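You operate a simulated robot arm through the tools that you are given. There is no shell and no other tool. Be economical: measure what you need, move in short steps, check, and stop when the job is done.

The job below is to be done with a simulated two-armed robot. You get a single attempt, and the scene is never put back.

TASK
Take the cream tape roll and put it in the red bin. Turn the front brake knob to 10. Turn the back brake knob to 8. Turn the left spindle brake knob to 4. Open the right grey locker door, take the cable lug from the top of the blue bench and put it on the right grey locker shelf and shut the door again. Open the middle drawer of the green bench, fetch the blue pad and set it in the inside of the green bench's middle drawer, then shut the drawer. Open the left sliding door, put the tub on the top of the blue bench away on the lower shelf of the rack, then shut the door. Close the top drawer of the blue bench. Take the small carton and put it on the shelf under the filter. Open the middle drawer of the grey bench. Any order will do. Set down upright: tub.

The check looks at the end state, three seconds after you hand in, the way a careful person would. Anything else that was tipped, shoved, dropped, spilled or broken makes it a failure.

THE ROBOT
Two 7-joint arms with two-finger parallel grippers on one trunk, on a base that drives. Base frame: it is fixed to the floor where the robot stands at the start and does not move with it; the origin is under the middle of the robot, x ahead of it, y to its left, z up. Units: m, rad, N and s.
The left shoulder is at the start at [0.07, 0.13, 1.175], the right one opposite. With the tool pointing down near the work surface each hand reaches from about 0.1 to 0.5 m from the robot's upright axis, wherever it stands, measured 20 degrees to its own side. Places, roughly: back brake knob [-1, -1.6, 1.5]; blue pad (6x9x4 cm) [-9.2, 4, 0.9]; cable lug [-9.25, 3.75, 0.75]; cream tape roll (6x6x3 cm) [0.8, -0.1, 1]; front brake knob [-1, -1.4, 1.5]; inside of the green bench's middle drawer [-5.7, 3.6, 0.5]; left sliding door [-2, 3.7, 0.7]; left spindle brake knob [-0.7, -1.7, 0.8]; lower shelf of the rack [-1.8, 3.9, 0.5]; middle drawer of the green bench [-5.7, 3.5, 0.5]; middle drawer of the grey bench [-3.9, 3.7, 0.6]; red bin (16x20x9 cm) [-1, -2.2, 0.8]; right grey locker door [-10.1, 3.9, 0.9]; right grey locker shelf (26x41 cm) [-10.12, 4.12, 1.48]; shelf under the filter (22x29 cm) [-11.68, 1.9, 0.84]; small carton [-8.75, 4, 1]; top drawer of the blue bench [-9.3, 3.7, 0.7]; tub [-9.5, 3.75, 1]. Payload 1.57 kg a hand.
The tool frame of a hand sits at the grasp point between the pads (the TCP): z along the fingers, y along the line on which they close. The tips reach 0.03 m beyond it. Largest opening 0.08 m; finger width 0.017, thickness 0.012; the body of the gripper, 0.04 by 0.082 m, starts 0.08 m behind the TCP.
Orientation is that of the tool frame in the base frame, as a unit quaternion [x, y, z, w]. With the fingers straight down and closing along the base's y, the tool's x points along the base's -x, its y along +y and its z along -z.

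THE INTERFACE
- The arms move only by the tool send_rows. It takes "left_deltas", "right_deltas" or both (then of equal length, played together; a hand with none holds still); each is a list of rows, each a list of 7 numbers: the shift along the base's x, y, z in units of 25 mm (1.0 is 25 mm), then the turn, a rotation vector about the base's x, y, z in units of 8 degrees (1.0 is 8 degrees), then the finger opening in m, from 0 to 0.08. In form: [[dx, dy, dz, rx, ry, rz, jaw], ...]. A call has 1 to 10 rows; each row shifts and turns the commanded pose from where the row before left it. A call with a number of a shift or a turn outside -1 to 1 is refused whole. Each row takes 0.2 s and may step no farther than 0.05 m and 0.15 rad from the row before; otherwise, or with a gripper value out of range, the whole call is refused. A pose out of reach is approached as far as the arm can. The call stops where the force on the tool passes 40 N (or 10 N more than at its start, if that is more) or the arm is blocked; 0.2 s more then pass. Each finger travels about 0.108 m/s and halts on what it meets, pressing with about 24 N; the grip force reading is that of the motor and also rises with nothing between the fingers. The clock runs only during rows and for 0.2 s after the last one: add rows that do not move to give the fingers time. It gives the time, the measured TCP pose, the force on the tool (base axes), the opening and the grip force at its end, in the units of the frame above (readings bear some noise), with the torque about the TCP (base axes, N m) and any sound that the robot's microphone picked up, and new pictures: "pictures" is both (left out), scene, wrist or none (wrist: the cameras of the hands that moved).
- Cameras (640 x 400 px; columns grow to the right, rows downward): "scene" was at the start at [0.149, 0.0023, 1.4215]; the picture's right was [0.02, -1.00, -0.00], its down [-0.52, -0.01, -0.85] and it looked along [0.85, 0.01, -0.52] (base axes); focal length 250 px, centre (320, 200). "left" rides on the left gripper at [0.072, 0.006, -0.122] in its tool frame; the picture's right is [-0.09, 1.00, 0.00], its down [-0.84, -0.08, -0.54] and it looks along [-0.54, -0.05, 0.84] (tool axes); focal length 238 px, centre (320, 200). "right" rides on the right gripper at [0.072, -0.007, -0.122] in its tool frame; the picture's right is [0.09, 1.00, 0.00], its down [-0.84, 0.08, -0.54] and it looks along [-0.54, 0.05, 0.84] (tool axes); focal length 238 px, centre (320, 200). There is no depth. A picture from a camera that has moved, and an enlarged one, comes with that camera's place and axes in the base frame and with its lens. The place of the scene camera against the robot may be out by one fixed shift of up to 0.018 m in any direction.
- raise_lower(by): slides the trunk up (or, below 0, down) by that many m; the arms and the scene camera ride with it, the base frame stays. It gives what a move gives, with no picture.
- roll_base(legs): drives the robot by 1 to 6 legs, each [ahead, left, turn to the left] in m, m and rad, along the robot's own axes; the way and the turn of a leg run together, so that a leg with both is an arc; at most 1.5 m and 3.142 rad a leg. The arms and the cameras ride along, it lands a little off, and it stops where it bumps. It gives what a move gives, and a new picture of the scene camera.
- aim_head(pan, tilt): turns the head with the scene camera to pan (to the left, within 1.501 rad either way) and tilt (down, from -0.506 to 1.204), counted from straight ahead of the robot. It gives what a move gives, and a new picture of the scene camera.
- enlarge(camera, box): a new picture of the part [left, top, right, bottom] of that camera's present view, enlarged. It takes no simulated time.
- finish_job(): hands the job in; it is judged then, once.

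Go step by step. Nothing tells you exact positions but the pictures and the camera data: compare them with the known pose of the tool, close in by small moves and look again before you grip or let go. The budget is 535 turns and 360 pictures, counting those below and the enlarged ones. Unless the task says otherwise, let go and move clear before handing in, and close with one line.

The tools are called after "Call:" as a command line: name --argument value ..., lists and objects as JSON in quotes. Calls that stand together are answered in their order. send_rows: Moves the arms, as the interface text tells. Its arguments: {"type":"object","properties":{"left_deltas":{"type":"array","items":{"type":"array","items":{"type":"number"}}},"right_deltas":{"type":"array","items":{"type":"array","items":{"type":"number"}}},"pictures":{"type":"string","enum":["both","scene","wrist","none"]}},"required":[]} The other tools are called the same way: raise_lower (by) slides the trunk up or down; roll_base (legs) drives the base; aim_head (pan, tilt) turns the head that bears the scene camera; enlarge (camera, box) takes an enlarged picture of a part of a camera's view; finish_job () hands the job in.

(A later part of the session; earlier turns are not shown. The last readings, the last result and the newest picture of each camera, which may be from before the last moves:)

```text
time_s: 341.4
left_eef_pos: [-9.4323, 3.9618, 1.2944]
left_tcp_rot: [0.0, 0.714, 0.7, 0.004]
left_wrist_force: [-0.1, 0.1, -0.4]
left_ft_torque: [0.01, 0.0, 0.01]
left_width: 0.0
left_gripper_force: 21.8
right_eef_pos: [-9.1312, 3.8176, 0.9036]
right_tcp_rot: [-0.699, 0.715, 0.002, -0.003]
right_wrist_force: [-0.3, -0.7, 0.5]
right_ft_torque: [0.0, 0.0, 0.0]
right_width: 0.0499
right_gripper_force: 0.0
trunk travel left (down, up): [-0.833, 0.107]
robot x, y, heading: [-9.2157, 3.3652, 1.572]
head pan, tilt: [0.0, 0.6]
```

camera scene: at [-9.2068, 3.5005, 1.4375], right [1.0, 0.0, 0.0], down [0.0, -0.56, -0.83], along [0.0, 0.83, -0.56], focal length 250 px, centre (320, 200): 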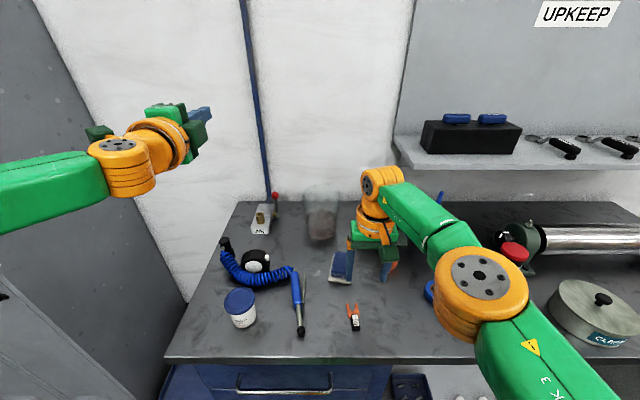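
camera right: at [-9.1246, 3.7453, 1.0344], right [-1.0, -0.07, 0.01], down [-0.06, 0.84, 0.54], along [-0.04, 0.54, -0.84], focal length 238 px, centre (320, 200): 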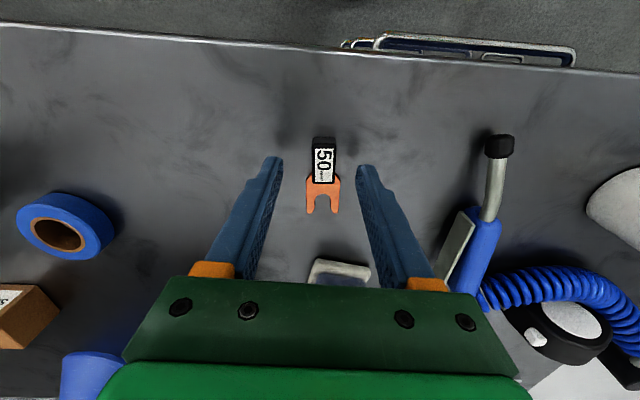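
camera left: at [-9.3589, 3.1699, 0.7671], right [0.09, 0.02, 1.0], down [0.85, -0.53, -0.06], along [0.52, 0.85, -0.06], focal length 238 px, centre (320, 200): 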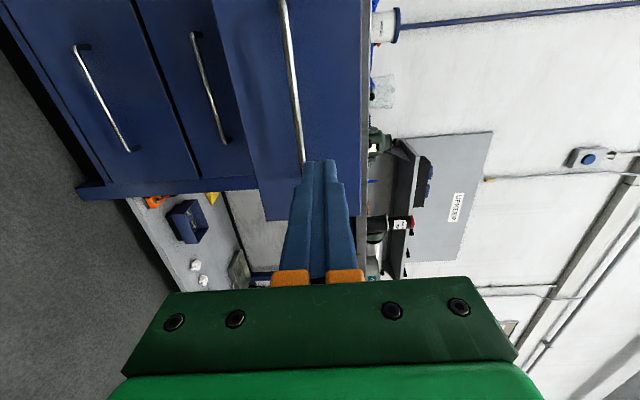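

Call:
send_rows --right_deltas '[[0, 0, -0.2, 0, 0, 0, 0.05], [0, 0, -0.2, 0, 0, 0, 0.05], [0, 0, 0, 0, 0, 0, 0.05]]' --pictures "wrist"

```text
time_s: 342.2
left_eef_pos: [-9.4317, 3.9616, 1.2936]
left_tcp_rot: [-0.001, 0.714, 0.7, 0.003]
left_wrist_force: [-0.1, -0.5, 0.3]
left_ft_torque: [0.04, -0.02, 0.02]
left_width: 0.0
left_gripper_force: 21.1
right_eef_pos: [-9.1314, 3.8174, 0.8927]
right_tcp_rot: [-0.699, 0.715, 0.001, -0.003]
right_wrist_force: [-1.2, -0.6, 1.0]
right_ft_torque: [0.0, 0.0, 0.03]
right_width: 0.0501
right_gripper_force: 0.0
trunk travel left (down, up): [-0.833, 0.107]
robot x, y, heading: [-9.2158, 3.3676, 1.573]
head pan, tilt: [0.0, 0.6]
camera right: at [-9.1246, 3.7459, 1.0156], right [-1.0, -0.07, 0.01], down [-0.06, 0.84, 0.54], along [-0.04, 0.54, -0.84], focal length 238 px, centre (320, 200)
```

right: 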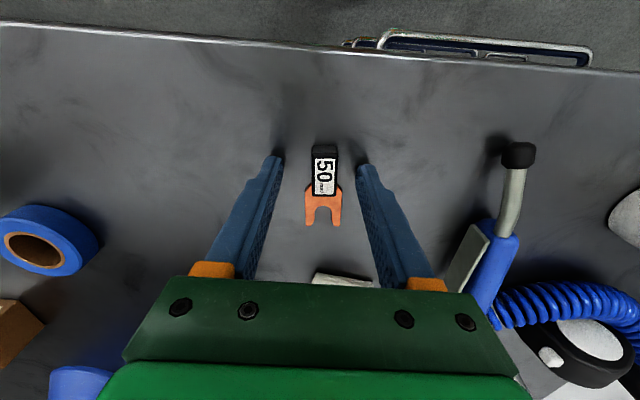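

The top is lower than estimated. Continue down in small guarded steps, shifting 1 cm forward.

Call:
send_rows --right_deltas '[[-0.05, 0.4, -0.2, 0, 0, 0, 0.05], [0, 0, -0.2, 0, 0, 0, 0.05], [0, 0, -0.1, 0, 0, 0, 0.05], [0, 0, 0, 0, 0, 0, 0.05]]' --pictures "wrist"

```text
time_s: 342.8
left_eef_pos: [-9.4316, 3.9535, 1.3004]
left_tcp_rot: [-0.001, 0.711, 0.703, 0.003]
left_wrist_force: [-0.4, 0.3, 0.0]
left_ft_torque: [0.01, -0.03, 0.01]
left_width: 0.0
left_gripper_force: 21.5
right_eef_pos: [-9.1323, 3.824, 0.8906]
right_tcp_rot: [-0.7, 0.714, 0.007, 0.002]
right_wrist_force: [1.2, -6.0, 21.4]
right_ft_torque: [-0.33, -0.65, -0.1]
right_width: 0.0514
right_gripper_force: 0.4
trunk travel left (down, up): [-0.833, 0.107]
robot x, y, heading: [-9.2185, 3.3595, 1.568]
head pan, tilt: [0.0, 0.6]
stopped in row 3 (right hand): the force on the tool passed its limit at 45 N (the readings are from after the stop); the commanded pose is now the measured one
camera right: at [-9.1262, 3.751, 1.0112], right [-1.0, -0.07, 0.0], down [-0.06, 0.83, 0.55], along [-0.04, 0.55, -0.83], focal length 238 px, centre (320, 200)
```

right: 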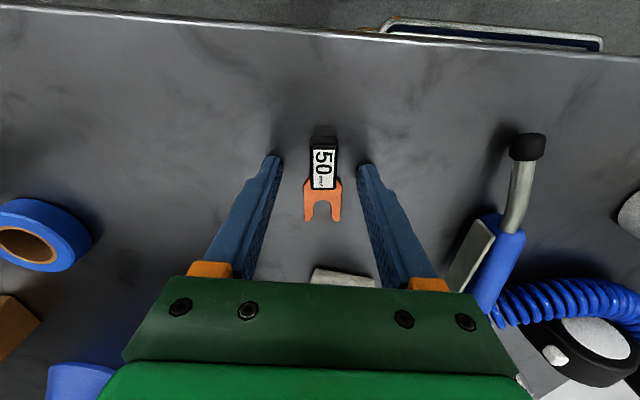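

Bench top is at z≈0.860. Easing up 2 mm and closing on the lug.

Call:
send_rows --right_deltas '[[0, 0.1, 0.1, 0, 0, 0, 0.05], [0, 0, 0, 0, 0, 0, 0.02], [0, 0, 0, 0, 0, 0, 0.0], [0, 0, 0, 0, 0, 0, 0.0], [0, 0, 0, 0, 0, 0, 0.0], [0, 0, 1, 0, 0, 0, 0.0], [0, 0, 1, 0, 0, 0, 0.0]]' --pictures "wrist"

```text
time_s: 344.4
left_eef_pos: [-9.4302, 3.9613, 1.296]
left_tcp_rot: [-0.001, 0.713, 0.701, 0.003]
left_wrist_force: [-0.3, -0.3, 0.0]
left_ft_torque: [-0.02, 0.02, -0.01]
left_width: 0.0002
left_gripper_force: 20.9
right_eef_pos: [-9.1312, 3.8309, 0.94]
right_tcp_rot: [-0.699, 0.715, 0.003, 0.0]
right_wrist_force: [0.2, -0.5, 0.3]
right_ft_torque: [0.03, -0.02, 0.01]
right_width: 0.0271
right_gripper_force: 24.0
trunk travel left (down, up): [-0.833, 0.107]
robot x, y, heading: [-9.2145, 3.367, 1.576]
head pan, tilt: [0.0, 0.6]
camera right: at [-9.1251, 3.7572, 1.0616], right [-1.0, -0.07, 0.01], down [-0.06, 0.83, 0.55], along [-0.04, 0.55, -0.84], focal length 238 px, centre (320, 200)
```

right: 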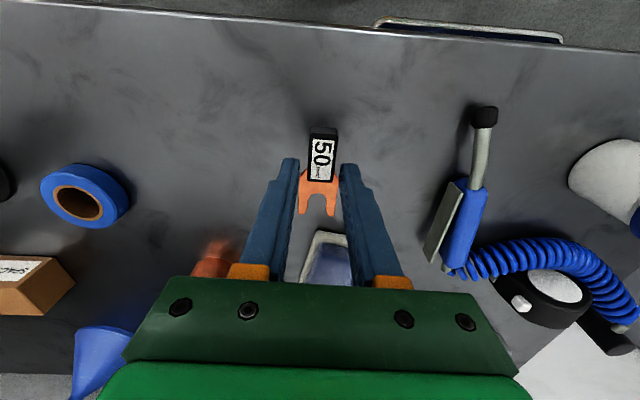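

The lug is held. I lift it, retract and drive to the locker, whose right door handle I place at about (-10.02, 3.87, 0.92).

Call:
send_rows --right_deltas '[[0, 0, 1, 0, 0, 0, 0], [0, -0.3, 1, 0, 0, 0, 0], [0, -0.6, 1, 0, 0, 0, 0], [0, -1, 1, 0, 0, 0, 0], [0, -1, 1, 0, 0, 0, 0], [0, -1, 1, 0, 0, 0, 0], [0, -1, 0.5, 0, 0, 0, 0], [0.3, -1, 0.5, 0, 0, 0, 0], [0.3, -1, 0, 0, 0, 0, 0]]' --left_deltas '[[0, 0, 0, 0, -1, 0, 0.03], [0, 0, 0, 0, -1, 0, 0.06], [0, -0.3, 0, 0, -1, 0, 0.07], [0, -0.3, 0, 0, -1, 0, 0.07], [0, -0.3, 0, 0, -1, 0, 0.07], [0, -0.5, 0, 0, -1, 0, 0.07], [0, -0.5, 0, 0, -1, 0, 0.07], [0, -0.5, 0, 0, -1, 0, 0.07], [0, 0, 0, 0, -1, 0, 0.07]]' --pictures "none"

Call:
roll_base --legs '[[-0.45, 0, 0], [0, 0.7, 0]]'

Call:
aim_head --pan 0.2 --tilt 0.2

```text
time_s: 346.4
left_eef_pos: [-9.4307, 3.9009, 1.2955]
left_tcp_rot: [-0.413, 0.575, 0.567, 0.422]
left_wrist_force: [0.4, -0.1, 0.4]
left_ft_torque: [0.0, -0.03, 0.01]
left_width: 0.0699
left_gripper_force: 0.2
right_eef_pos: [-9.1174, 3.6591, 1.1132]
right_tcp_rot: [-0.7, 0.714, 0.004, 0.001]
right_wrist_force: [0.8, 0.2, -0.5]
right_ft_torque: [0.03, 0.01, 0.01]
right_width: 0.0271
right_gripper_force: 23.9
trunk travel left (down, up): [-0.833, 0.107]
robot x, y, heading: [-9.2169, 3.3647, 1.568]
head pan, tilt: [0.0, 0.6]
```

```text
time_s: 352.6
left_eef_pos: [-10.1149, 3.4453, 1.2946]
left_tcp_rot: [-0.412, 0.575, 0.566, 0.423]
left_wrist_force: [-0.3, 0.3, -0.8]
left_ft_torque: [-0.03, -0.01, -0.01]
left_width: 0.0702
left_gripper_force: 0.0
right_eef_pos: [-9.8036, 3.2032, 1.1129]
right_tcp_rot: [-0.699, 0.716, 0.004, 0.0]
right_wrist_force: [0.7, -0.5, -0.4]
right_ft_torque: [-0.01, 0.01, 0.01]
right_width: 0.0269
right_gripper_force: 23.7
trunk travel left (down, up): [-0.833, 0.107]
robot x, y, heading: [-9.8997, 2.9072, 1.568]
head pan, tilt: [0.0, 0.6]
camera scene: at [-9.8911, 3.0474, 1.4371], right [1.0, 0.0, 0.0], down [0.0, -0.57, -0.82], along [0.0, 0.82, -0.57], focal length 250 px, centre (320, 200)
```

scene: 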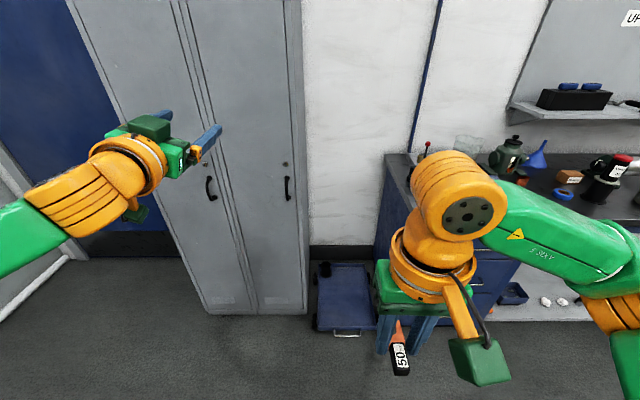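

```text
time_s: 353.4
left_eef_pos: [-10.1179, 3.4459, 1.2943]
left_tcp_rot: [-0.413, 0.575, 0.566, 0.422]
left_wrist_force: [-0.2, -0.7, 0.1]
left_ft_torque: [0.03, -0.01, 0.01]
left_width: 0.0699
left_gripper_force: 0.0
right_eef_pos: [-9.8042, 3.2023, 1.1138]
right_tcp_rot: [-0.7, 0.714, 0.004, 0.0]
right_wrist_force: [0.5, -0.2, -1.2]
right_ft_torque: [0.01, -0.01, 0.0]
right_width: 0.027
right_gripper_force: 24.4
trunk travel left (down, up): [-0.833, 0.107]
robot x, y, heading: [-9.9003, 2.9085, 1.57]
head pan, tilt: [0.201, 0.201]
camera scene: at [-9.9114, 3.0503, 1.4738], right [0.98, 0.2, 0.0], down [0.04, -0.2, -0.98], along [-0.19, 0.96, -0.2], focal length 250 px, centre (320, 200)
```

scene: 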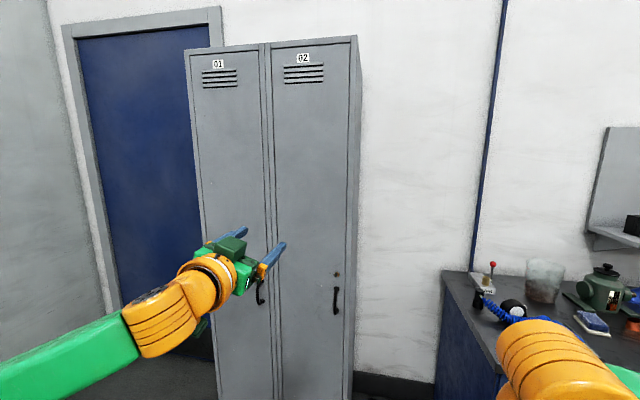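

Handle of locker 02 at (-10.015, 3.87, 0.925). Lowering the trunk and lining up the left hand.

Call:
raise_lower --by -0.32

Call:
send_rows --left_deltas '[[0.3, 0.5, -0.3, 0, -1, 0, 0.07], [0.6, 0.8, -0.3, 0, -1, 0, 0.07], [0.8, 1, -0.3, 0, -0.25, 0, 0.07], [0.8, 1, -0.3, 0, 0, 0, 0.07], [0.8, 1, -0.3, 0, 0, 0, 0.07], [0.8, 1, -0.3, 0, 0, 0, 0.07]]' --pictures "both"

```text
time_s: 356.6
left_eef_pos: [-10.1172, 3.4451, 0.9742]
left_tcp_rot: [-0.412, 0.576, 0.565, 0.423]
left_wrist_force: [0.0, 0.5, -1.0]
left_ft_torque: [0.01, 0.01, 0.01]
left_width: 0.07
left_gripper_force: 0.1
right_eef_pos: [-9.8039, 3.2013, 0.7934]
right_tcp_rot: [-0.7, 0.714, 0.003, -0.001]
right_wrist_force: [0.2, 1.0, -0.2]
right_ft_torque: [0.02, -0.01, -0.01]
right_width: 0.027
right_gripper_force: 24.1
trunk travel left (down, up): [-0.513, 0.427]
robot x, y, heading: [-9.9006, 2.9075, 1.569]
head pan, tilt: [0.201, 0.201]
```

```text
time_s: 358.0
left_eef_pos: [-10.0118, 3.5782, 0.9296]
left_tcp_rot: [-0.495, 0.504, 0.494, 0.507]
left_wrist_force: [-0.1, 0.1, -0.5]
left_ft_torque: [0.0, 0.02, 0.02]
left_width: 0.0697
left_gripper_force: 0.1
right_eef_pos: [-9.8032, 3.2029, 0.7928]
right_tcp_rot: [-0.699, 0.715, 0.003, -0.001]
right_wrist_force: [0.5, 0.3, -0.1]
right_ft_torque: [-0.02, 0.05, -0.02]
right_width: 0.0268
right_gripper_force: 24.2
trunk travel left (down, up): [-0.513, 0.427]
robot x, y, heading: [-9.9012, 2.9073, 1.568]
head pan, tilt: [0.201, 0.201]
camera scene: at [-9.91, 3.0511, 1.1538], right [0.98, 0.2, 0.0], down [0.04, -0.2, -0.98], along [-0.2, 0.96, -0.2], focal length 250 px, centre (320, 200)
camera left: at [-10.0209, 3.4564, 0.8585], right [-1.0, 0.02, 0.09], down [0.06, -0.55, 0.84], along [0.07, 0.84, 0.54], focal length 238 px, centre (320, 200)
```

scene: 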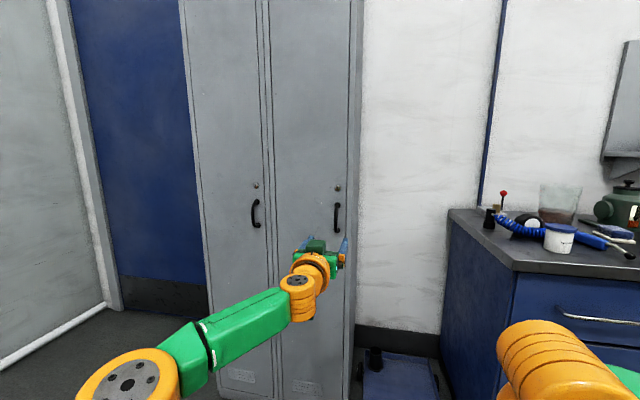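
left: 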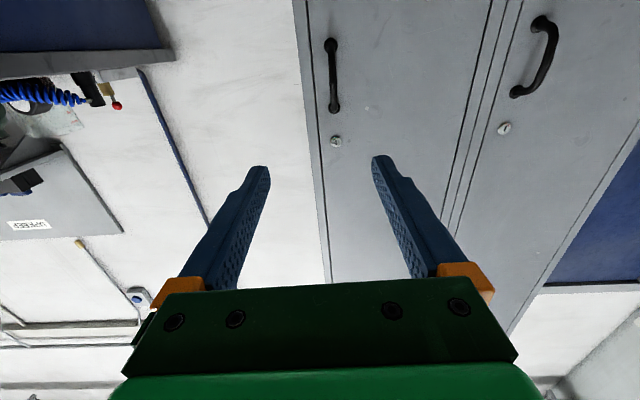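

Call:
send_rows --left_deltas '[[-0.3, 0, -0.6, 0, 0, 0, 0.07], [-0.3, 0, -0.7, 0, 0, 0, 0.07]]' --pictures "none"

Call:
roll_base --legs '[[0.19, 0, 0]]'

Call:
send_rows --left_deltas '[[0, 0, 0, 0, 0, 0, 0.07]]' --pictures "wrist"

```text
time_s: 358.6
left_eef_pos: [-10.0248, 3.5783, 0.9056]
left_tcp_rot: [-0.495, 0.503, 0.494, 0.508]
left_wrist_force: [0.8, 0.2, 0.1]
left_ft_torque: [-0.01, 0.01, 0.0]
left_width: 0.07
left_gripper_force: 0.1
left hand out of reach, approached as far as the arm can: row 2
right_eef_pos: [-9.804, 3.203, 0.7935]
right_tcp_rot: [-0.699, 0.715, 0.003, 0.0]
right_wrist_force: [-0.6, 0.0, -0.6]
right_ft_torque: [0.01, -0.02, -0.03]
right_width: 0.0268
right_gripper_force: 24.0
trunk travel left (down, up): [-0.513, 0.427]
robot x, y, heading: [-9.902, 2.9048, 1.569]
head pan, tilt: [0.201, 0.201]
```

```text
time_s: 360.2
left_eef_pos: [-10.0236, 3.7693, 0.9057]
left_tcp_rot: [-0.495, 0.503, 0.494, 0.508]
left_wrist_force: [0.2, -0.1, 0.2]
left_ft_torque: [0.02, 0.02, 0.0]
left_width: 0.0702
left_gripper_force: 0.1
right_eef_pos: [-9.8024, 3.3934, 0.793]
right_tcp_rot: [-0.699, 0.716, 0.004, 0.0]
right_wrist_force: [0.1, -0.9, -0.9]
right_ft_torque: [-0.01, -0.02, 0.0]
right_width: 0.0268
right_gripper_force: 24.1
trunk travel left (down, up): [-0.513, 0.427]
robot x, y, heading: [-9.9054, 3.0958, 1.565]
head pan, tilt: [0.201, 0.201]
camera scene: at [-9.9102, 3.2409, 1.1539], right [0.98, 0.2, 0.0], down [0.04, -0.2, -0.98], along [-0.19, 0.96, -0.2], focal length 250 px, centre (320, 200)
```

scene: 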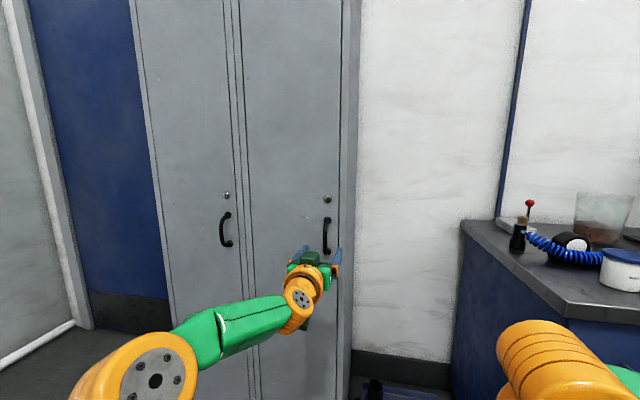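

```text
time_s: 360.6
left_eef_pos: [-10.0225, 3.7692, 0.9049]
left_tcp_rot: [-0.495, 0.503, 0.494, 0.508]
left_wrist_force: [0.5, 0.4, -0.4]
left_ft_torque: [0.04, -0.02, -0.02]
left_width: 0.0701
left_gripper_force: 0.0
right_eef_pos: [-9.8032, 3.3928, 0.7932]
right_tcp_rot: [-0.698, 0.716, 0.003, 0.0]
right_wrist_force: [-0.1, 0.0, -0.2]
right_ft_torque: [-0.01, -0.01, 0.0]
right_width: 0.027
right_gripper_force: 23.9
trunk travel left (down, up): [-0.513, 0.427]
robot x, y, heading: [-9.9014, 3.0992, 1.567]
head pan, tilt: [0.201, 0.201]
camera left: at [-10.0317, 3.6468, 0.8346], right [-1.0, 0.02, 0.09], down [0.06, -0.55, 0.84], along [0.07, 0.84, 0.54], focal length 238 px, centre (320, 200)
```

left: 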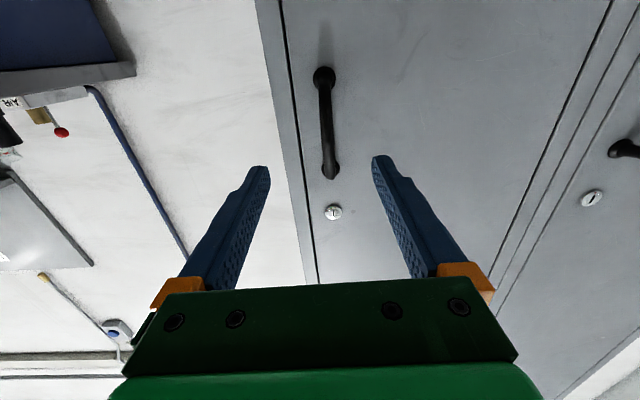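

Call:
send_rows --left_deltas '[[-0.1, 0.9, -0.1, 0, 0, 0, 0.07], [-0.1, 0.9, -0.1, 0, 0, 0, 0.07], [0, 0.9, -0.1, 0, 0, 0, 0.07], [0, 0, 0, 0, 0, 0, 0.04], [0, 0, 0, 0, 0, 0, 0], [0, 0, 0, 0, 0, 0, 0], [0, 0, 0, 0, 0, 0, 0]]' --pictures "wrist"

```text
time_s: 362.2
left_eef_pos: [-10.0263, 3.797, 0.9026]
left_tcp_rot: [-0.495, 0.504, 0.493, 0.508]
left_wrist_force: [0.1, -0.9, 0.3]
left_ft_torque: [0.01, -0.01, 0.0]
left_width: 0.0003
left_gripper_force: 21.5
left hand out of reach, approached as far as the arm can: row 2, 3
right_eef_pos: [-9.8032, 3.3926, 0.7936]
right_tcp_rot: [-0.698, 0.716, 0.004, 0.0]
right_wrist_force: [-0.1, 0.5, 0.3]
right_ft_torque: [0.0, 0.0, 0.05]
right_width: 0.0272
right_gripper_force: 24.1
trunk travel left (down, up): [-0.513, 0.427]
robot x, y, heading: [-9.8993, 3.1022, 1.566]
head pan, tilt: [0.201, 0.201]
camera left: at [-10.0355, 3.6747, 0.8316], right [-1.0, 0.02, 0.09], down [0.06, -0.55, 0.84], along [0.07, 0.84, 0.54], focal length 238 px, centre (320, 200)
```

left: 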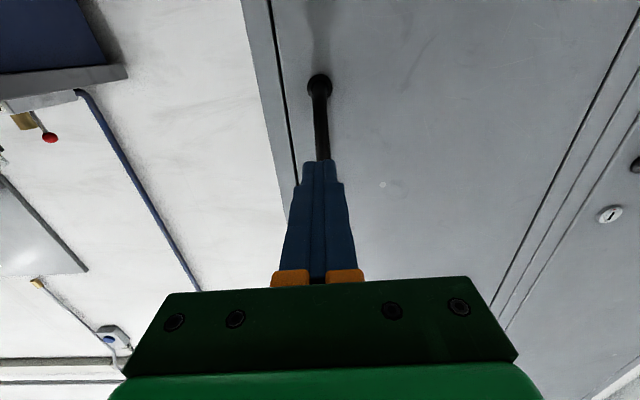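

The arm stopped short; I open and use the base for the rest.

Call:
send_rows --left_deltas '[[0, -0.5, 0, 0, 0, 0, 0.04], [0, 0, 0, 0, 0, 0, 0.07], [0, 0, 0, 0, 0, 0, 0.07]]' --pictures "none"

Call:
roll_base --legs '[[0.055, 0, 0]]'

Call:
send_rows --left_deltas '[[0, 0, 0, 0, 0, 0, 0.07]]' --pictures "wrist"

```text
time_s: 363.0
left_eef_pos: [-10.0265, 3.7833, 0.9017]
left_tcp_rot: [-0.495, 0.503, 0.494, 0.508]
left_wrist_force: [0.0, 0.4, -0.2]
left_ft_torque: [0.0, 0.02, 0.01]
left_width: 0.0701
left_gripper_force: 0.1
right_eef_pos: [-9.8028, 3.3923, 0.7924]
right_tcp_rot: [-0.698, 0.716, 0.004, 0.0]
right_wrist_force: [0.0, 0.7, -0.8]
right_ft_torque: [0.07, 0.0, -0.01]
right_width: 0.0271
right_gripper_force: 24.2
trunk travel left (down, up): [-0.513, 0.427]
robot x, y, heading: [-9.9023, 3.0958, 1.567]
head pan, tilt: [0.201, 0.201]
```

```text
time_s: 363.9
left_eef_pos: [-10.0264, 3.8375, 0.9028]
left_tcp_rot: [-0.495, 0.503, 0.494, 0.508]
left_wrist_force: [-0.7, -0.3, -0.2]
left_ft_torque: [0.02, 0.04, 0.01]
left_width: 0.0699
left_gripper_force: 0.1
right_eef_pos: [-9.803, 3.4467, 0.793]
right_tcp_rot: [-0.698, 0.716, 0.004, 0.0]
right_wrist_force: [-0.4, 0.3, -2.2]
right_ft_torque: [0.0, 0.0, -0.01]
right_width: 0.027
right_gripper_force: 23.9
trunk travel left (down, up): [-0.513, 0.427]
robot x, y, heading: [-9.9042, 3.1542, 1.57]
head pan, tilt: [0.201, 0.201]
camera scene: at [-9.9101, 3.2951, 1.1539], right [0.98, 0.2, 0.0], down [0.04, -0.2, -0.98], along [-0.19, 0.96, -0.2], focal length 250 px, centre (320, 200)
```

scene: 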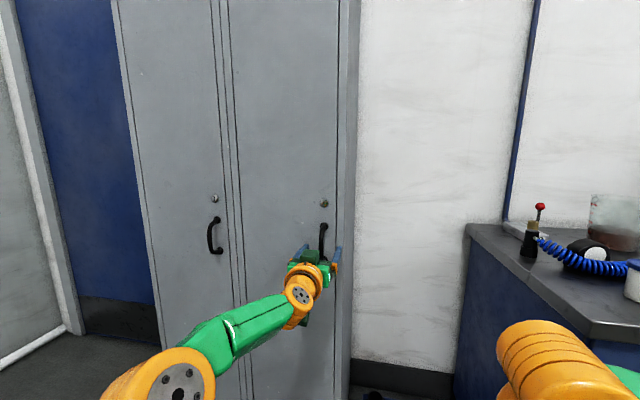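

```text
time_s: 364.3
left_eef_pos: [-10.0256, 3.8379, 0.9023]
left_tcp_rot: [-0.495, 0.503, 0.494, 0.508]
left_wrist_force: [0.8, -0.3, 0.4]
left_ft_torque: [0.01, -0.02, -0.03]
left_width: 0.07
left_gripper_force: 0.0
right_eef_pos: [-9.8026, 3.4466, 0.7934]
right_tcp_rot: [-0.698, 0.716, 0.004, 0.0]
right_wrist_force: [-0.1, -0.2, -0.7]
right_ft_torque: [0.02, 0.0, 0.0]
right_width: 0.0273
right_gripper_force: 23.6
trunk travel left (down, up): [-0.513, 0.427]
robot x, y, heading: [-9.8997, 3.15, 1.57]
head pan, tilt: [0.201, 0.201]
camera left: at [-10.0353, 3.7155, 0.8314], right [-1.0, 0.02, 0.09], down [0.06, -0.55, 0.84], along [0.07, 0.84, 0.54], focal length 238 px, centre (320, 200)
```

left: 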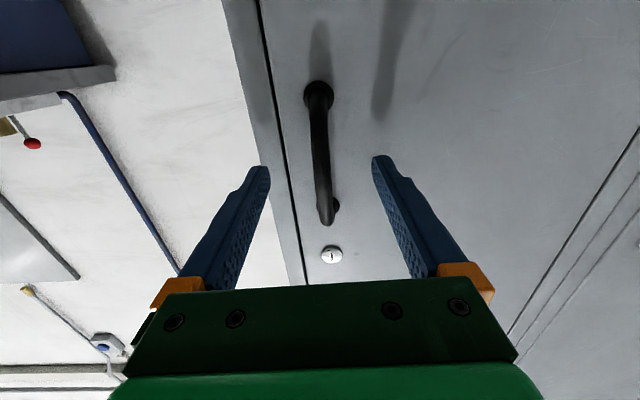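

Call:
send_rows --left_deltas '[[0, 0, 0, 0, 0, 0, 0.04], [0, 0, 0, 0, 0, 0, 0], [0, 0, 0, 0, 0, 0, 0], [0, 0, 0, 0, 0, 0, 0]]' --pictures "wrist"

```text
time_s: 365.3
left_eef_pos: [-10.0275, 3.8371, 0.9025]
left_tcp_rot: [-0.495, 0.502, 0.494, 0.509]
left_wrist_force: [-3.4, 0.7, 1.1]
left_ft_torque: [0.03, 0.05, 0.04]
left_width: 0.0111
left_gripper_force: 28.6
right_eef_pos: [-9.805, 3.4466, 0.7937]
right_tcp_rot: [-0.698, 0.716, 0.003, 0.001]
right_wrist_force: [-0.2, -0.2, 0.1]
right_ft_torque: [-0.03, 0.02, -0.02]
right_width: 0.0271
right_gripper_force: 24.2
trunk travel left (down, up): [-0.513, 0.427]
robot x, y, heading: [-9.9028, 3.1514, 1.566]
head pan, tilt: [0.201, 0.201]
camera left: at [-10.0369, 3.7158, 0.8311], right [-1.0, 0.02, 0.08], down [0.06, -0.55, 0.84], along [0.06, 0.84, 0.54], focal length 238 px, centre (320, 200)
```

left: 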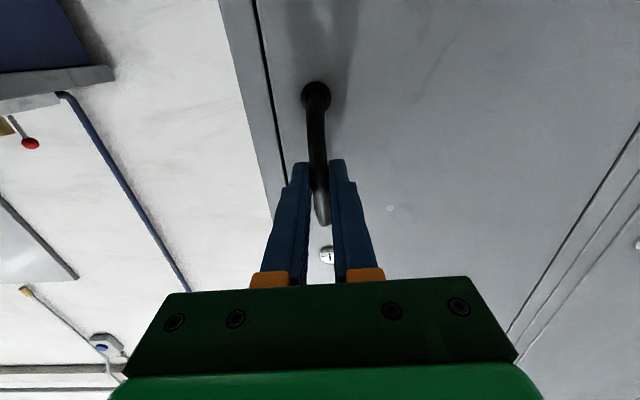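

Handle gripped. I pull it along the door's arc with small base legs.

Call:
roll_base --legs '[[-0.08, 0.0265, 0]]'

```text
time_s: 366.4
left_eef_pos: [-10.0571, 3.7586, 0.9018]
left_tcp_rot: [-0.497, 0.501, 0.493, 0.509]
left_wrist_force: [-14.1, 9.4, 5.6]
left_ft_torque: [0.38, 0.17, 0.04]
left_width: 0.0114
left_gripper_force: 29.0
right_eef_pos: [-9.833, 3.3666, 0.7933]
right_tcp_rot: [-0.699, 0.715, 0.001, 0.002]
right_wrist_force: [0.2, 0.4, -1.5]
right_ft_torque: [0.01, -0.02, 0.01]
right_width: 0.0271
right_gripper_force: 23.6
trunk travel left (down, up): [-0.513, 0.427]
robot x, y, heading: [-9.9241, 3.073, 1.569]
head pan, tilt: [0.201, 0.201]
camera scene: at [-9.9421, 3.2154, 1.1537], right [0.98, 0.2, 0.01], down [0.04, -0.2, -0.98], along [-0.19, 0.96, -0.2], focal length 250 px, centre (320, 200)
```

scene: 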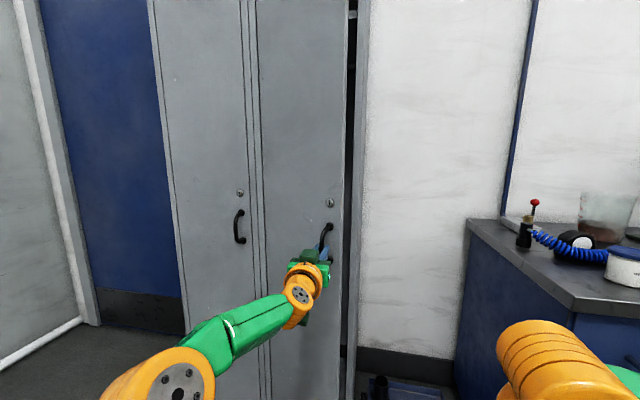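

The door is coming open. Continuing the arc.

Call:
roll_base --legs '[[-0.067, 0.0525, 0]]'

Call:
roll_base --legs '[[-0.044, 0.07, 0]]'

```text
time_s: 367.5
left_eef_pos: [-10.1116, 3.6947, 0.9024]
left_tcp_rot: [-0.497, 0.5, 0.495, 0.508]
left_wrist_force: [-12.5, 17.5, 8.9]
left_ft_torque: [-0.18, -0.18, 0.0]
left_width: 0.0117
left_gripper_force: 28.9
right_eef_pos: [-9.8857, 3.3043, 0.7929]
right_tcp_rot: [-0.698, 0.716, 0.001, 0.001]
right_wrist_force: [-0.2, -0.4, -0.6]
right_ft_torque: [0.01, -0.02, -0.01]
right_width: 0.027
right_gripper_force: 23.9
trunk travel left (down, up): [-0.513, 0.427]
robot x, y, heading: [-9.9798, 3.0069, 1.569]
head pan, tilt: [0.201, 0.201]
camera scene: at [-9.9948, 3.152, 1.1535], right [0.98, 0.2, 0.0], down [0.04, -0.2, -0.98], along [-0.19, 0.96, -0.2], focal length 250 px, centre (320, 200)
```

scene: 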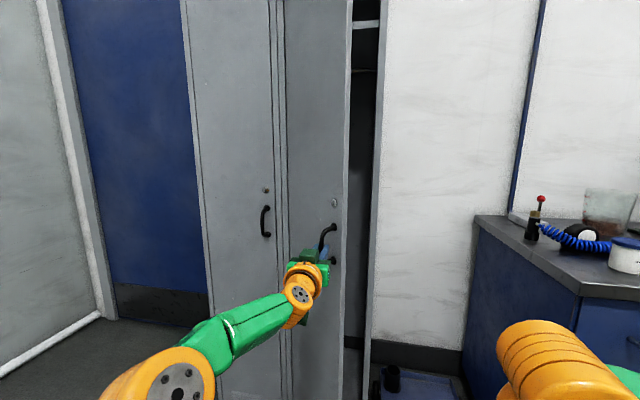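

```text
time_s: 368.5
left_eef_pos: [-10.1813, 3.6529, 0.9016]
left_tcp_rot: [-0.497, 0.501, 0.495, 0.508]
left_wrist_force: [-8.8, 25.2, 11.5]
left_ft_torque: [0.17, -0.24, 0.08]
left_width: 0.0127
left_gripper_force: 29.4
right_eef_pos: [-9.9541, 3.2613, 0.7939]
right_tcp_rot: [-0.698, 0.716, 0.001, 0.0]
right_wrist_force: [1.2, 0.0, -1.6]
right_ft_torque: [-0.01, 0.0, 0.02]
right_width: 0.0272
right_gripper_force: 24.0
trunk travel left (down, up): [-0.513, 0.427]
robot x, y, heading: [-10.0547, 2.9599, 1.563]
head pan, tilt: [0.201, 0.201]
camera scene: at [-10.0635, 3.1107, 1.1532], right [0.98, 0.2, 0.0], down [0.04, -0.2, -0.98], along [-0.19, 0.96, -0.21], focal length 250 px, centre (320, 200)
```

scene: 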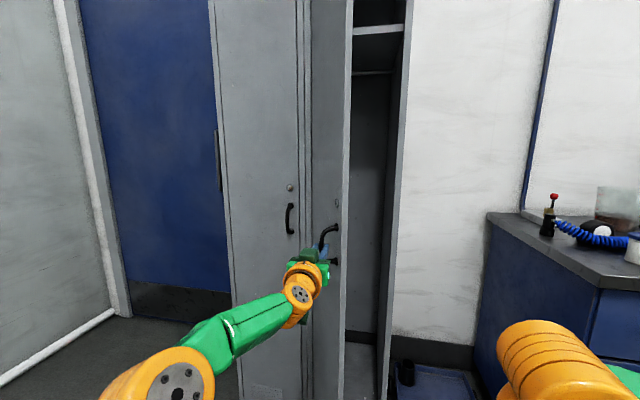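

Call:
roll_base --legs '[[-0.017, 0.083, 0]]'

Call:
roll_base --legs '[[0.006, 0.063, 0]]'

```text
time_s: 369.6
left_eef_pos: [-10.2622, 3.637, 0.9023]
left_tcp_rot: [-0.495, 0.502, 0.495, 0.509]
left_wrist_force: [0.6, 22.5, 9.3]
left_ft_torque: [-0.08, -0.29, -0.13]
left_width: 0.0125
left_gripper_force: 29.6
right_eef_pos: [-10.0359, 3.2434, 0.7916]
right_tcp_rot: [-0.698, 0.716, 0.002, -0.001]
right_wrist_force: [0.1, -0.6, -0.8]
right_ft_torque: [-0.01, -0.02, -0.02]
right_width: 0.0272
right_gripper_force: 23.8
trunk travel left (down, up): [-0.513, 0.427]
robot x, y, heading: [-10.1373, 2.9468, 1.567]
head pan, tilt: [0.201, 0.201]
camera scene: at [-10.144, 3.0944, 1.1532], right [0.98, 0.19, 0.0], down [0.04, -0.2, -0.98], along [-0.19, 0.96, -0.2], focal length 250 px, centre (320, 200)
```

scene: 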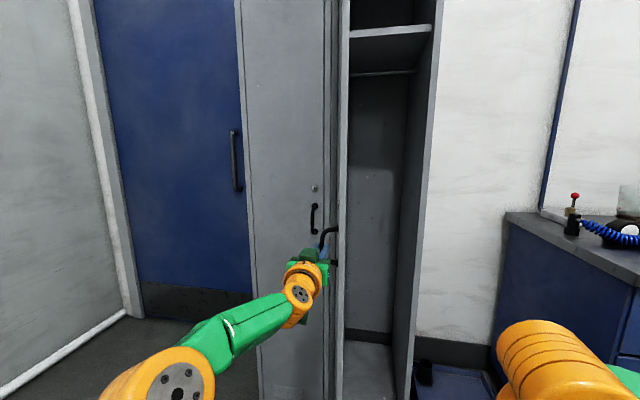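

```text
time_s: 370.6
left_eef_pos: [-10.3211, 3.642, 0.9035]
left_tcp_rot: [-0.494, 0.502, 0.496, 0.508]
left_wrist_force: [6.6, 19.0, 7.4]
left_ft_torque: [-0.15, -0.24, -0.31]
left_width: 0.0127
left_gripper_force: 29.6
right_eef_pos: [-10.098, 3.2507, 0.7922]
right_tcp_rot: [-0.697, 0.717, 0.002, -0.002]
right_wrist_force: [-0.3, -0.9, 0.1]
right_ft_torque: [0.04, 0.01, 0.02]
right_width: 0.0275
right_gripper_force: 24.5
trunk travel left (down, up): [-0.513, 0.427]
robot x, y, heading: [-10.1972, 2.9521, 1.563]
head pan, tilt: [0.201, 0.201]
camera scene: at [-10.2045, 3.1003, 1.1532], right [0.98, 0.19, 0.0], down [0.04, -0.2, -0.98], along [-0.19, 0.96, -0.2], focal length 250 px, centre (320, 200)
```

scene: 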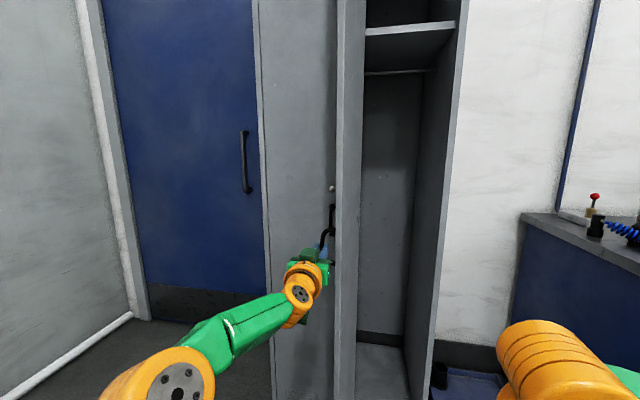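

The door is open past 90°. I release, pull back and raise the trunk, then plan the shelf placement with the right hand.

Call:
send_rows --left_deltas '[[0, 0, 0, 0, 0, 0, 0.04], [0, 0, 0, 0, 0, 0, 0.07], [-0.2, -0.6, 0, 0, 0, 0, 0.07], [-0.2, -1, 0, 0, 0, 0, 0.07], [0, -1, 0, 0, 0, 0, 0.07]]' --pictures "none"

Call:
roll_base --legs '[[-0.25, 0, 0], [0, -0.3, 0]]'

Call:
raise_lower --by 0.4

Call:
aim_head --pan 0.2 --tilt 0.1

```text
time_s: 371.8
left_eef_pos: [-10.3278, 3.6239, 0.9068]
left_tcp_rot: [-0.497, 0.502, 0.496, 0.506]
left_wrist_force: [0.7, 0.0, 0.1]
left_ft_torque: [0.01, -0.04, -0.01]
left_width: 0.0701
left_gripper_force: 0.0
left hand out of reach, approached as far as the arm can: row 4, 5
right_eef_pos: [-10.0982, 3.2465, 0.795]
right_tcp_rot: [-0.697, 0.717, 0.004, 0.0]
right_wrist_force: [0.2, -0.8, -0.3]
right_ft_torque: [0.05, -0.01, -0.02]
right_width: 0.0273
right_gripper_force: 23.7
trunk travel left (down, up): [-0.513, 0.427]
robot x, y, heading: [-10.1965, 2.9539, 1.564]
head pan, tilt: [0.201, 0.201]
```

```text
time_s: 375.3
left_eef_pos: [-10.0212, 3.3713, 0.9071]
left_tcp_rot: [-0.496, 0.502, 0.496, 0.505]
left_wrist_force: [-0.3, -0.2, -0.3]
left_ft_torque: [0.0, 0.01, -0.03]
left_width: 0.07
left_gripper_force: 0.0
right_eef_pos: [-9.7957, 2.9951, 0.7922]
right_tcp_rot: [-0.696, 0.718, 0.003, 0.0]
right_wrist_force: [-0.3, 0.0, -0.3]
right_ft_torque: [0.04, -0.03, -0.03]
right_width: 0.0274
right_gripper_force: 24.4
trunk travel left (down, up): [-0.513, 0.427]
robot x, y, heading: [-9.895, 2.6999, 1.56]
head pan, tilt: [0.201, 0.201]
camera scene: at [-9.9036, 2.8432, 1.1539], right [0.98, 0.19, 0.0], down [0.04, -0.2, -0.98], along [-0.19, 0.96, -0.2], focal length 250 px, centre (320, 200)
```

scene: 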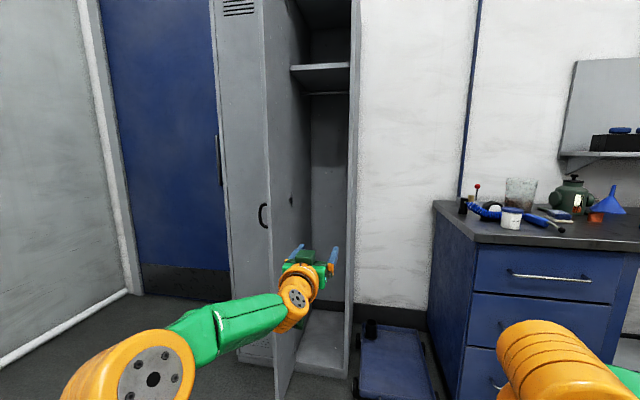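

```text
time_s: 379.1
left_eef_pos: [-10.0218, 3.3731, 1.3072]
left_tcp_rot: [-0.496, 0.503, 0.495, 0.506]
left_wrist_force: [-0.1, 0.1, 0.0]
left_ft_torque: [0.01, 0.0, 0.01]
left_width: 0.0699
left_gripper_force: 0.0
right_eef_pos: [-9.795, 2.9954, 1.1925]
right_tcp_rot: [-0.696, 0.718, 0.003, 0.0]
right_wrist_force: [-0.2, -0.6, -0.4]
right_ft_torque: [0.0, -0.01, 0.0]
right_width: 0.0271
right_gripper_force: 24.4
trunk travel left (down, up): [-0.913, 0.027]
robot x, y, heading: [-9.8925, 2.702, 1.564]
head pan, tilt: [0.201, 0.201]
```

```text
time_s: 379.8
left_eef_pos: [-10.0233, 3.3718, 1.3081]
left_tcp_rot: [-0.496, 0.503, 0.495, 0.506]
left_wrist_force: [-0.6, 0.9, 0.3]
left_ft_torque: [0.0, 0.02, 0.01]
left_width: 0.0701
left_gripper_force: 0.0
right_eef_pos: [-9.7931, 2.9951, 1.1944]
right_tcp_rot: [-0.696, 0.718, 0.003, 0.0]
right_wrist_force: [-0.3, -0.1, -0.5]
right_ft_torque: [-0.02, 0.02, 0.0]
right_width: 0.027
right_gripper_force: 23.5
trunk travel left (down, up): [-0.913, 0.027]
robot x, y, heading: [-9.8955, 2.7027, 1.561]
head pan, tilt: [0.201, 0.099]
camera scene: at [-9.9035, 2.8422, 1.5632], right [0.98, 0.19, 0.0], down [0.02, -0.1, -0.99], along [-0.19, 0.98, -0.1], focal length 250 px, centre (320, 200)
```

scene: 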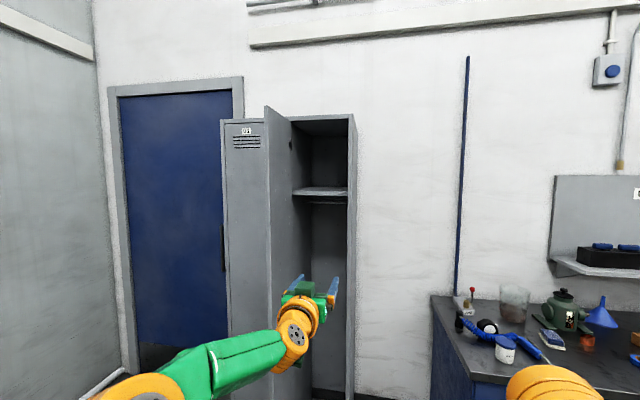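

Shelf edge at z≈1.49. To keep the left arm clear of the door I'll turn the robot left about 60° and reach in with the right hand.

Call:
roll_base --legs '[[0, 0, 1.06]]'

Call:
send_rows --right_deltas '[[0, 0, 0.5, 0, 0, -1, 0], [0, 0, 0.5, 0, 0, -1, 0], [0, 0, 0.5, 0, 0, -1, 0], [0, 0, 0.5, 0, 0, -1, 0], [0, 0.3, 0.5, 0, 0, -1, 0], [0, 0.3, 0.5, 0, 0, -1, 0]]' --pictures "none"

Call:
send_rows --right_deltas '[[0, 0.3, 0.7, 0.98, 0.2, 0, 0], [0, 0.3, 0.7, 0.98, 0.2, 0, 0], [0, 0.3, 0.7, 0.98, 0.2, 0, 0], [0, 0.3, 0.7, 0.98, 0.2, 0, 0], [0, 0.3, 0.7, 0.98, 0.2, 0, 0], [0, 0.3, 0.7, 0.98, 0.2, 0, 0], [0, 0.3, 0.7, 0.98, 0.2, 0, 0], [0, 0.3, 0.7, 0.98, 0.2, 0, 0], [0, 0.3, 0.7, 0.98, 0.2, 0, 0], [0, 0.3, 0.7, 0.98, 0.2, 0, 0]]' --pictures "wrist"

Call:
aim_head --pan -0.8 --tilt 0.1

```text
time_s: 382.9
left_eef_pos: [-10.5458, 2.911, 1.3077]
left_tcp_rot: [-0.683, 0.18, 0.684, 0.183]
left_wrist_force: [0.7, -0.3, 0.4]
left_ft_torque: [0.02, 0.0, -0.02]
left_width: 0.0703
left_gripper_force: 0.1
right_eef_pos: [-10.1049, 2.93, 1.1933]
right_tcp_rot: [0.965, -0.263, -0.003, 0.002]
right_wrist_force: [0.1, -0.5, 0.0]
right_ft_torque: [-0.03, 0.0, 0.02]
right_width: 0.0269
right_gripper_force: 24.0
trunk travel left (down, up): [-0.913, 0.027]
robot x, y, heading: [-9.8936, 2.6994, 2.631]
head pan, tilt: [0.201, 0.099]
camera scene: at [-10.0179, 2.7547, 1.5632], right [0.3, 0.95, 0.0], down [0.09, -0.03, -0.99], along [-0.95, 0.3, -0.1], focal length 250 px, centre (320, 200)
```

scene: 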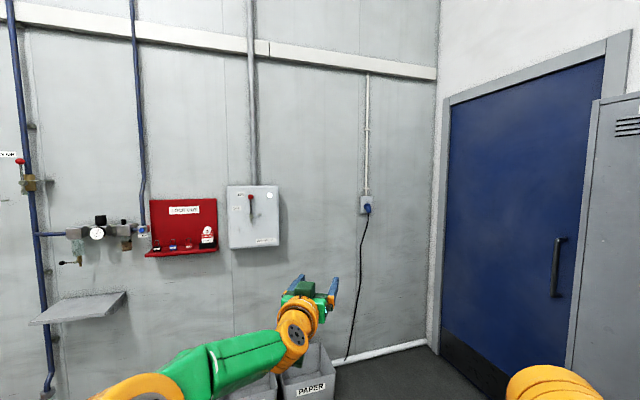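

```text
time_s: 384.3
left_eef_pos: [-10.5451, 2.9122, 1.3076]
left_tcp_rot: [-0.683, 0.179, 0.684, 0.182]
left_wrist_force: [-0.2, 0.6, 0.3]
left_ft_torque: [-0.01, -0.01, -0.01]
left_width: 0.0703
left_gripper_force: 0.0
right_eef_pos: [-10.1058, 2.9444, 1.2679]
right_tcp_rot: [0.774, -0.633, -0.004, 0.0]
right_wrist_force: [-0.5, -1.5, -0.4]
right_ft_torque: [0.02, 0.01, -0.01]
right_width: 0.0272
right_gripper_force: 24.2
trunk travel left (down, up): [-0.913, 0.027]
robot x, y, heading: [-9.8989, 2.7001, 2.63]
head pan, tilt: [0.201, 0.099]
```

```text
time_s: 386.5
left_eef_pos: [-10.5459, 2.9114, 1.306]
left_tcp_rot: [-0.683, 0.179, 0.684, 0.182]
left_wrist_force: [-0.9, -0.4, -0.7]
left_ft_torque: [-0.03, 0.05, 0.01]
left_width: 0.0701
left_gripper_force: 0.0
right_eef_pos: [-10.1054, 3.0209, 1.4438]
right_tcp_rot: [0.592, -0.482, -0.501, -0.408]
right_wrist_force: [0.6, 1.0, -0.9]
right_ft_torque: [0.0, -0.01, -0.01]
right_width: 0.0271
right_gripper_force: 24.2
trunk travel left (down, up): [-0.913, 0.027]
robot x, y, heading: [-9.8934, 2.6993, 2.634]
head pan, tilt: [0.201, 0.099]
camera right: at [-10.0716, 2.8924, 1.3932], right [-0.97, -0.22, -0.09], down [0.01, -0.4, 0.92], along [-0.24, 0.89, 0.39], focal length 238 px, centre (320, 200)
```

right: 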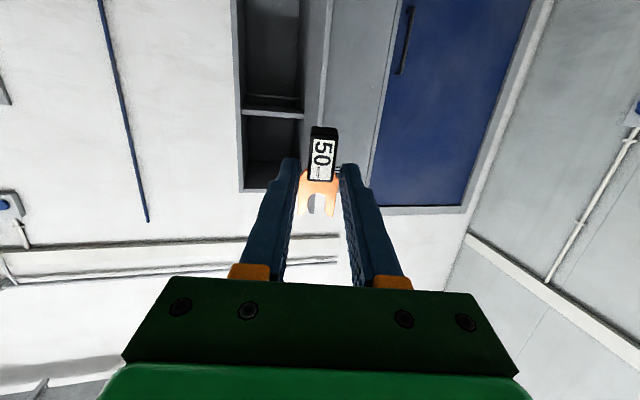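

```text
time_s: 387.8
left_eef_pos: [-10.546, 2.9106, 1.3077]
left_tcp_rot: [-0.683, 0.18, 0.684, 0.184]
left_wrist_force: [-0.2, -0.6, 0.3]
left_ft_torque: [0.0, 0.03, -0.01]
left_width: 0.07
left_gripper_force: 0.0
right_eef_pos: [-10.1066, 3.0207, 1.4439]
right_tcp_rot: [0.593, -0.483, -0.5, -0.407]
right_wrist_force: [0.2, -0.1, -0.4]
right_ft_torque: [-0.03, -0.01, -0.01]
right_width: 0.0272
right_gripper_force: 23.6
trunk travel left (down, up): [-0.913, 0.027]
robot x, y, heading: [-9.8974, 2.7034, 2.63]
head pan, tilt: [-0.799, 0.099]
camera scene: at [-9.9544, 2.8149, 1.5632], right [0.97, 0.26, 0.0], down [0.03, -0.1, -0.99], along [-0.26, 0.96, -0.1], focal length 250 px, centre (320, 200)
```

scene: 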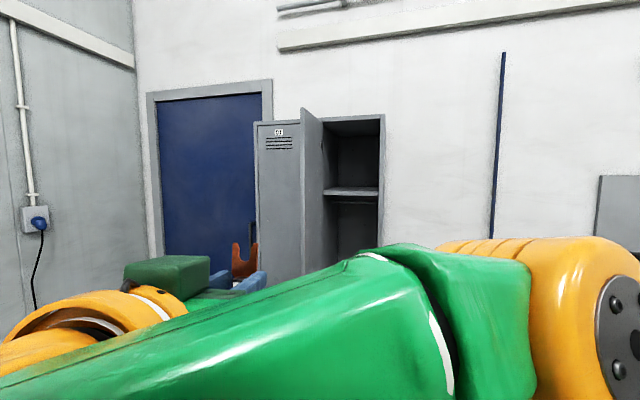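

Now raise the hand above shelf height and drive up to the locker.

Call:
send_rows --right_deltas '[[0, 0.5, 1, 0, 0, 0, 0], [0, 0.5, 1, 0, 0, 0, 0], [0, 0.5, 1, 0, 0, 0, 0], [0, 0.5, 1, 0, 0, 0, 0], [0, 0.5, 1, 0, 0, 0, 0]]' --pictures "none"

Call:
roll_base --legs '[[0.17, -0.26, 0], [0.19, -0.31, 0]]'

Call:
send_rows --right_deltas '[[0, 0, 0, 0, 0, 0, 0]]' --pictures "wrist"

```text
time_s: 388.9
left_eef_pos: [-10.5454, 2.9122, 1.307]
left_tcp_rot: [-0.683, 0.18, 0.684, 0.184]
left_wrist_force: [0.1, 0.4, -0.1]
left_ft_torque: [-0.02, 0.02, -0.05]
left_width: 0.0701
left_gripper_force: 0.0
right_eef_pos: [-10.1075, 3.0831, 1.5675]
right_tcp_rot: [0.593, -0.482, -0.5, -0.407]
right_wrist_force: [-0.3, -0.2, 0.4]
right_ft_torque: [-0.04, 0.02, -0.02]
right_width: 0.0269
right_gripper_force: 24.2
trunk travel left (down, up): [-0.913, 0.027]
robot x, y, heading: [-9.8959, 2.6991, 2.634]
head pan, tilt: [-0.799, 0.099]
```

```text
time_s: 393.0
left_eef_pos: [-10.5831, 3.5905, 1.3082]
left_tcp_rot: [-0.682, 0.179, 0.684, 0.185]
left_wrist_force: [-0.1, 0.3, -0.4]
left_ft_torque: [0.02, 0.01, -0.02]
left_width: 0.07
left_gripper_force: 0.1
right_eef_pos: [-10.1435, 3.76, 1.57]
right_tcp_rot: [0.592, -0.481, -0.501, -0.408]
right_wrist_force: [0.1, -0.9, -0.4]
right_ft_torque: [0.02, 0.0, -0.01]
right_width: 0.0269
right_gripper_force: 24.2
trunk travel left (down, up): [-0.913, 0.027]
robot x, y, heading: [-9.9363, 3.3831, 2.63]
head pan, tilt: [-0.799, 0.099]
camera scene: at [-9.9918, 3.493, 1.5636], right [0.97, 0.26, 0.0], down [0.03, -0.09, -1.0], along [-0.26, 0.96, -0.1], focal length 250 px, centre (320, 200)
```

scene: 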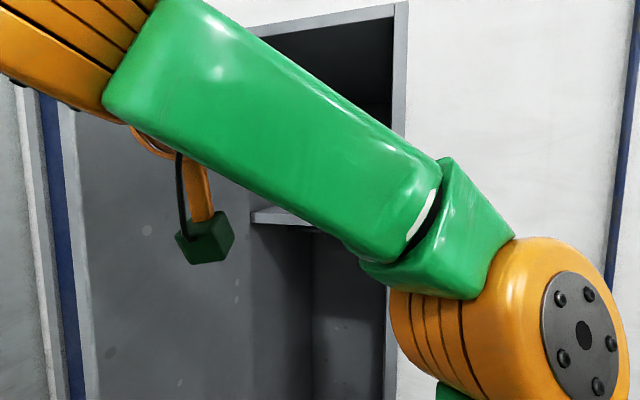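

```text
time_s: 393.4
left_eef_pos: [-10.5845, 3.5949, 1.3068]
left_tcp_rot: [-0.683, 0.179, 0.684, 0.183]
left_wrist_force: [0.5, 0.4, 0.7]
left_ft_torque: [-0.02, 0.0, 0.0]
left_width: 0.0699
left_gripper_force: 0.1
right_eef_pos: [-10.1439, 3.7665, 1.5667]
right_tcp_rot: [0.593, -0.482, -0.501, -0.407]
right_wrist_force: [0.7, 0.2, -1.1]
right_ft_torque: [0.02, 0.01, -0.05]
right_width: 0.0273
right_gripper_force: 24.0
trunk travel left (down, up): [-0.913, 0.027]
robot x, y, heading: [-9.9322, 3.3822, 2.631]
head pan, tilt: [-0.799, 0.099]
camera right: at [-10.11, 3.6381, 1.5173], right [-0.97, -0.22, -0.09], down [0.0, -0.4, 0.92], along [-0.24, 0.89, 0.39], focal length 238 px, centre (320, 200)
```

right: 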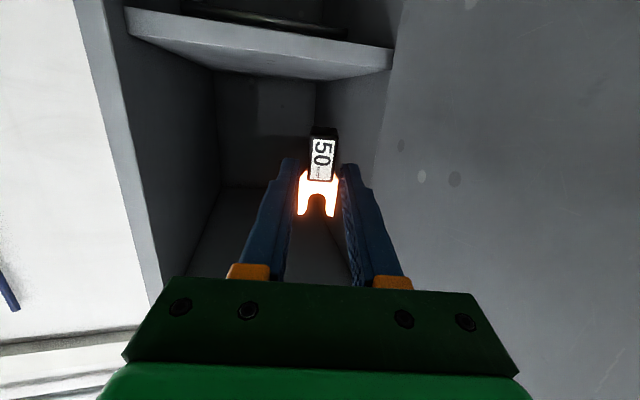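

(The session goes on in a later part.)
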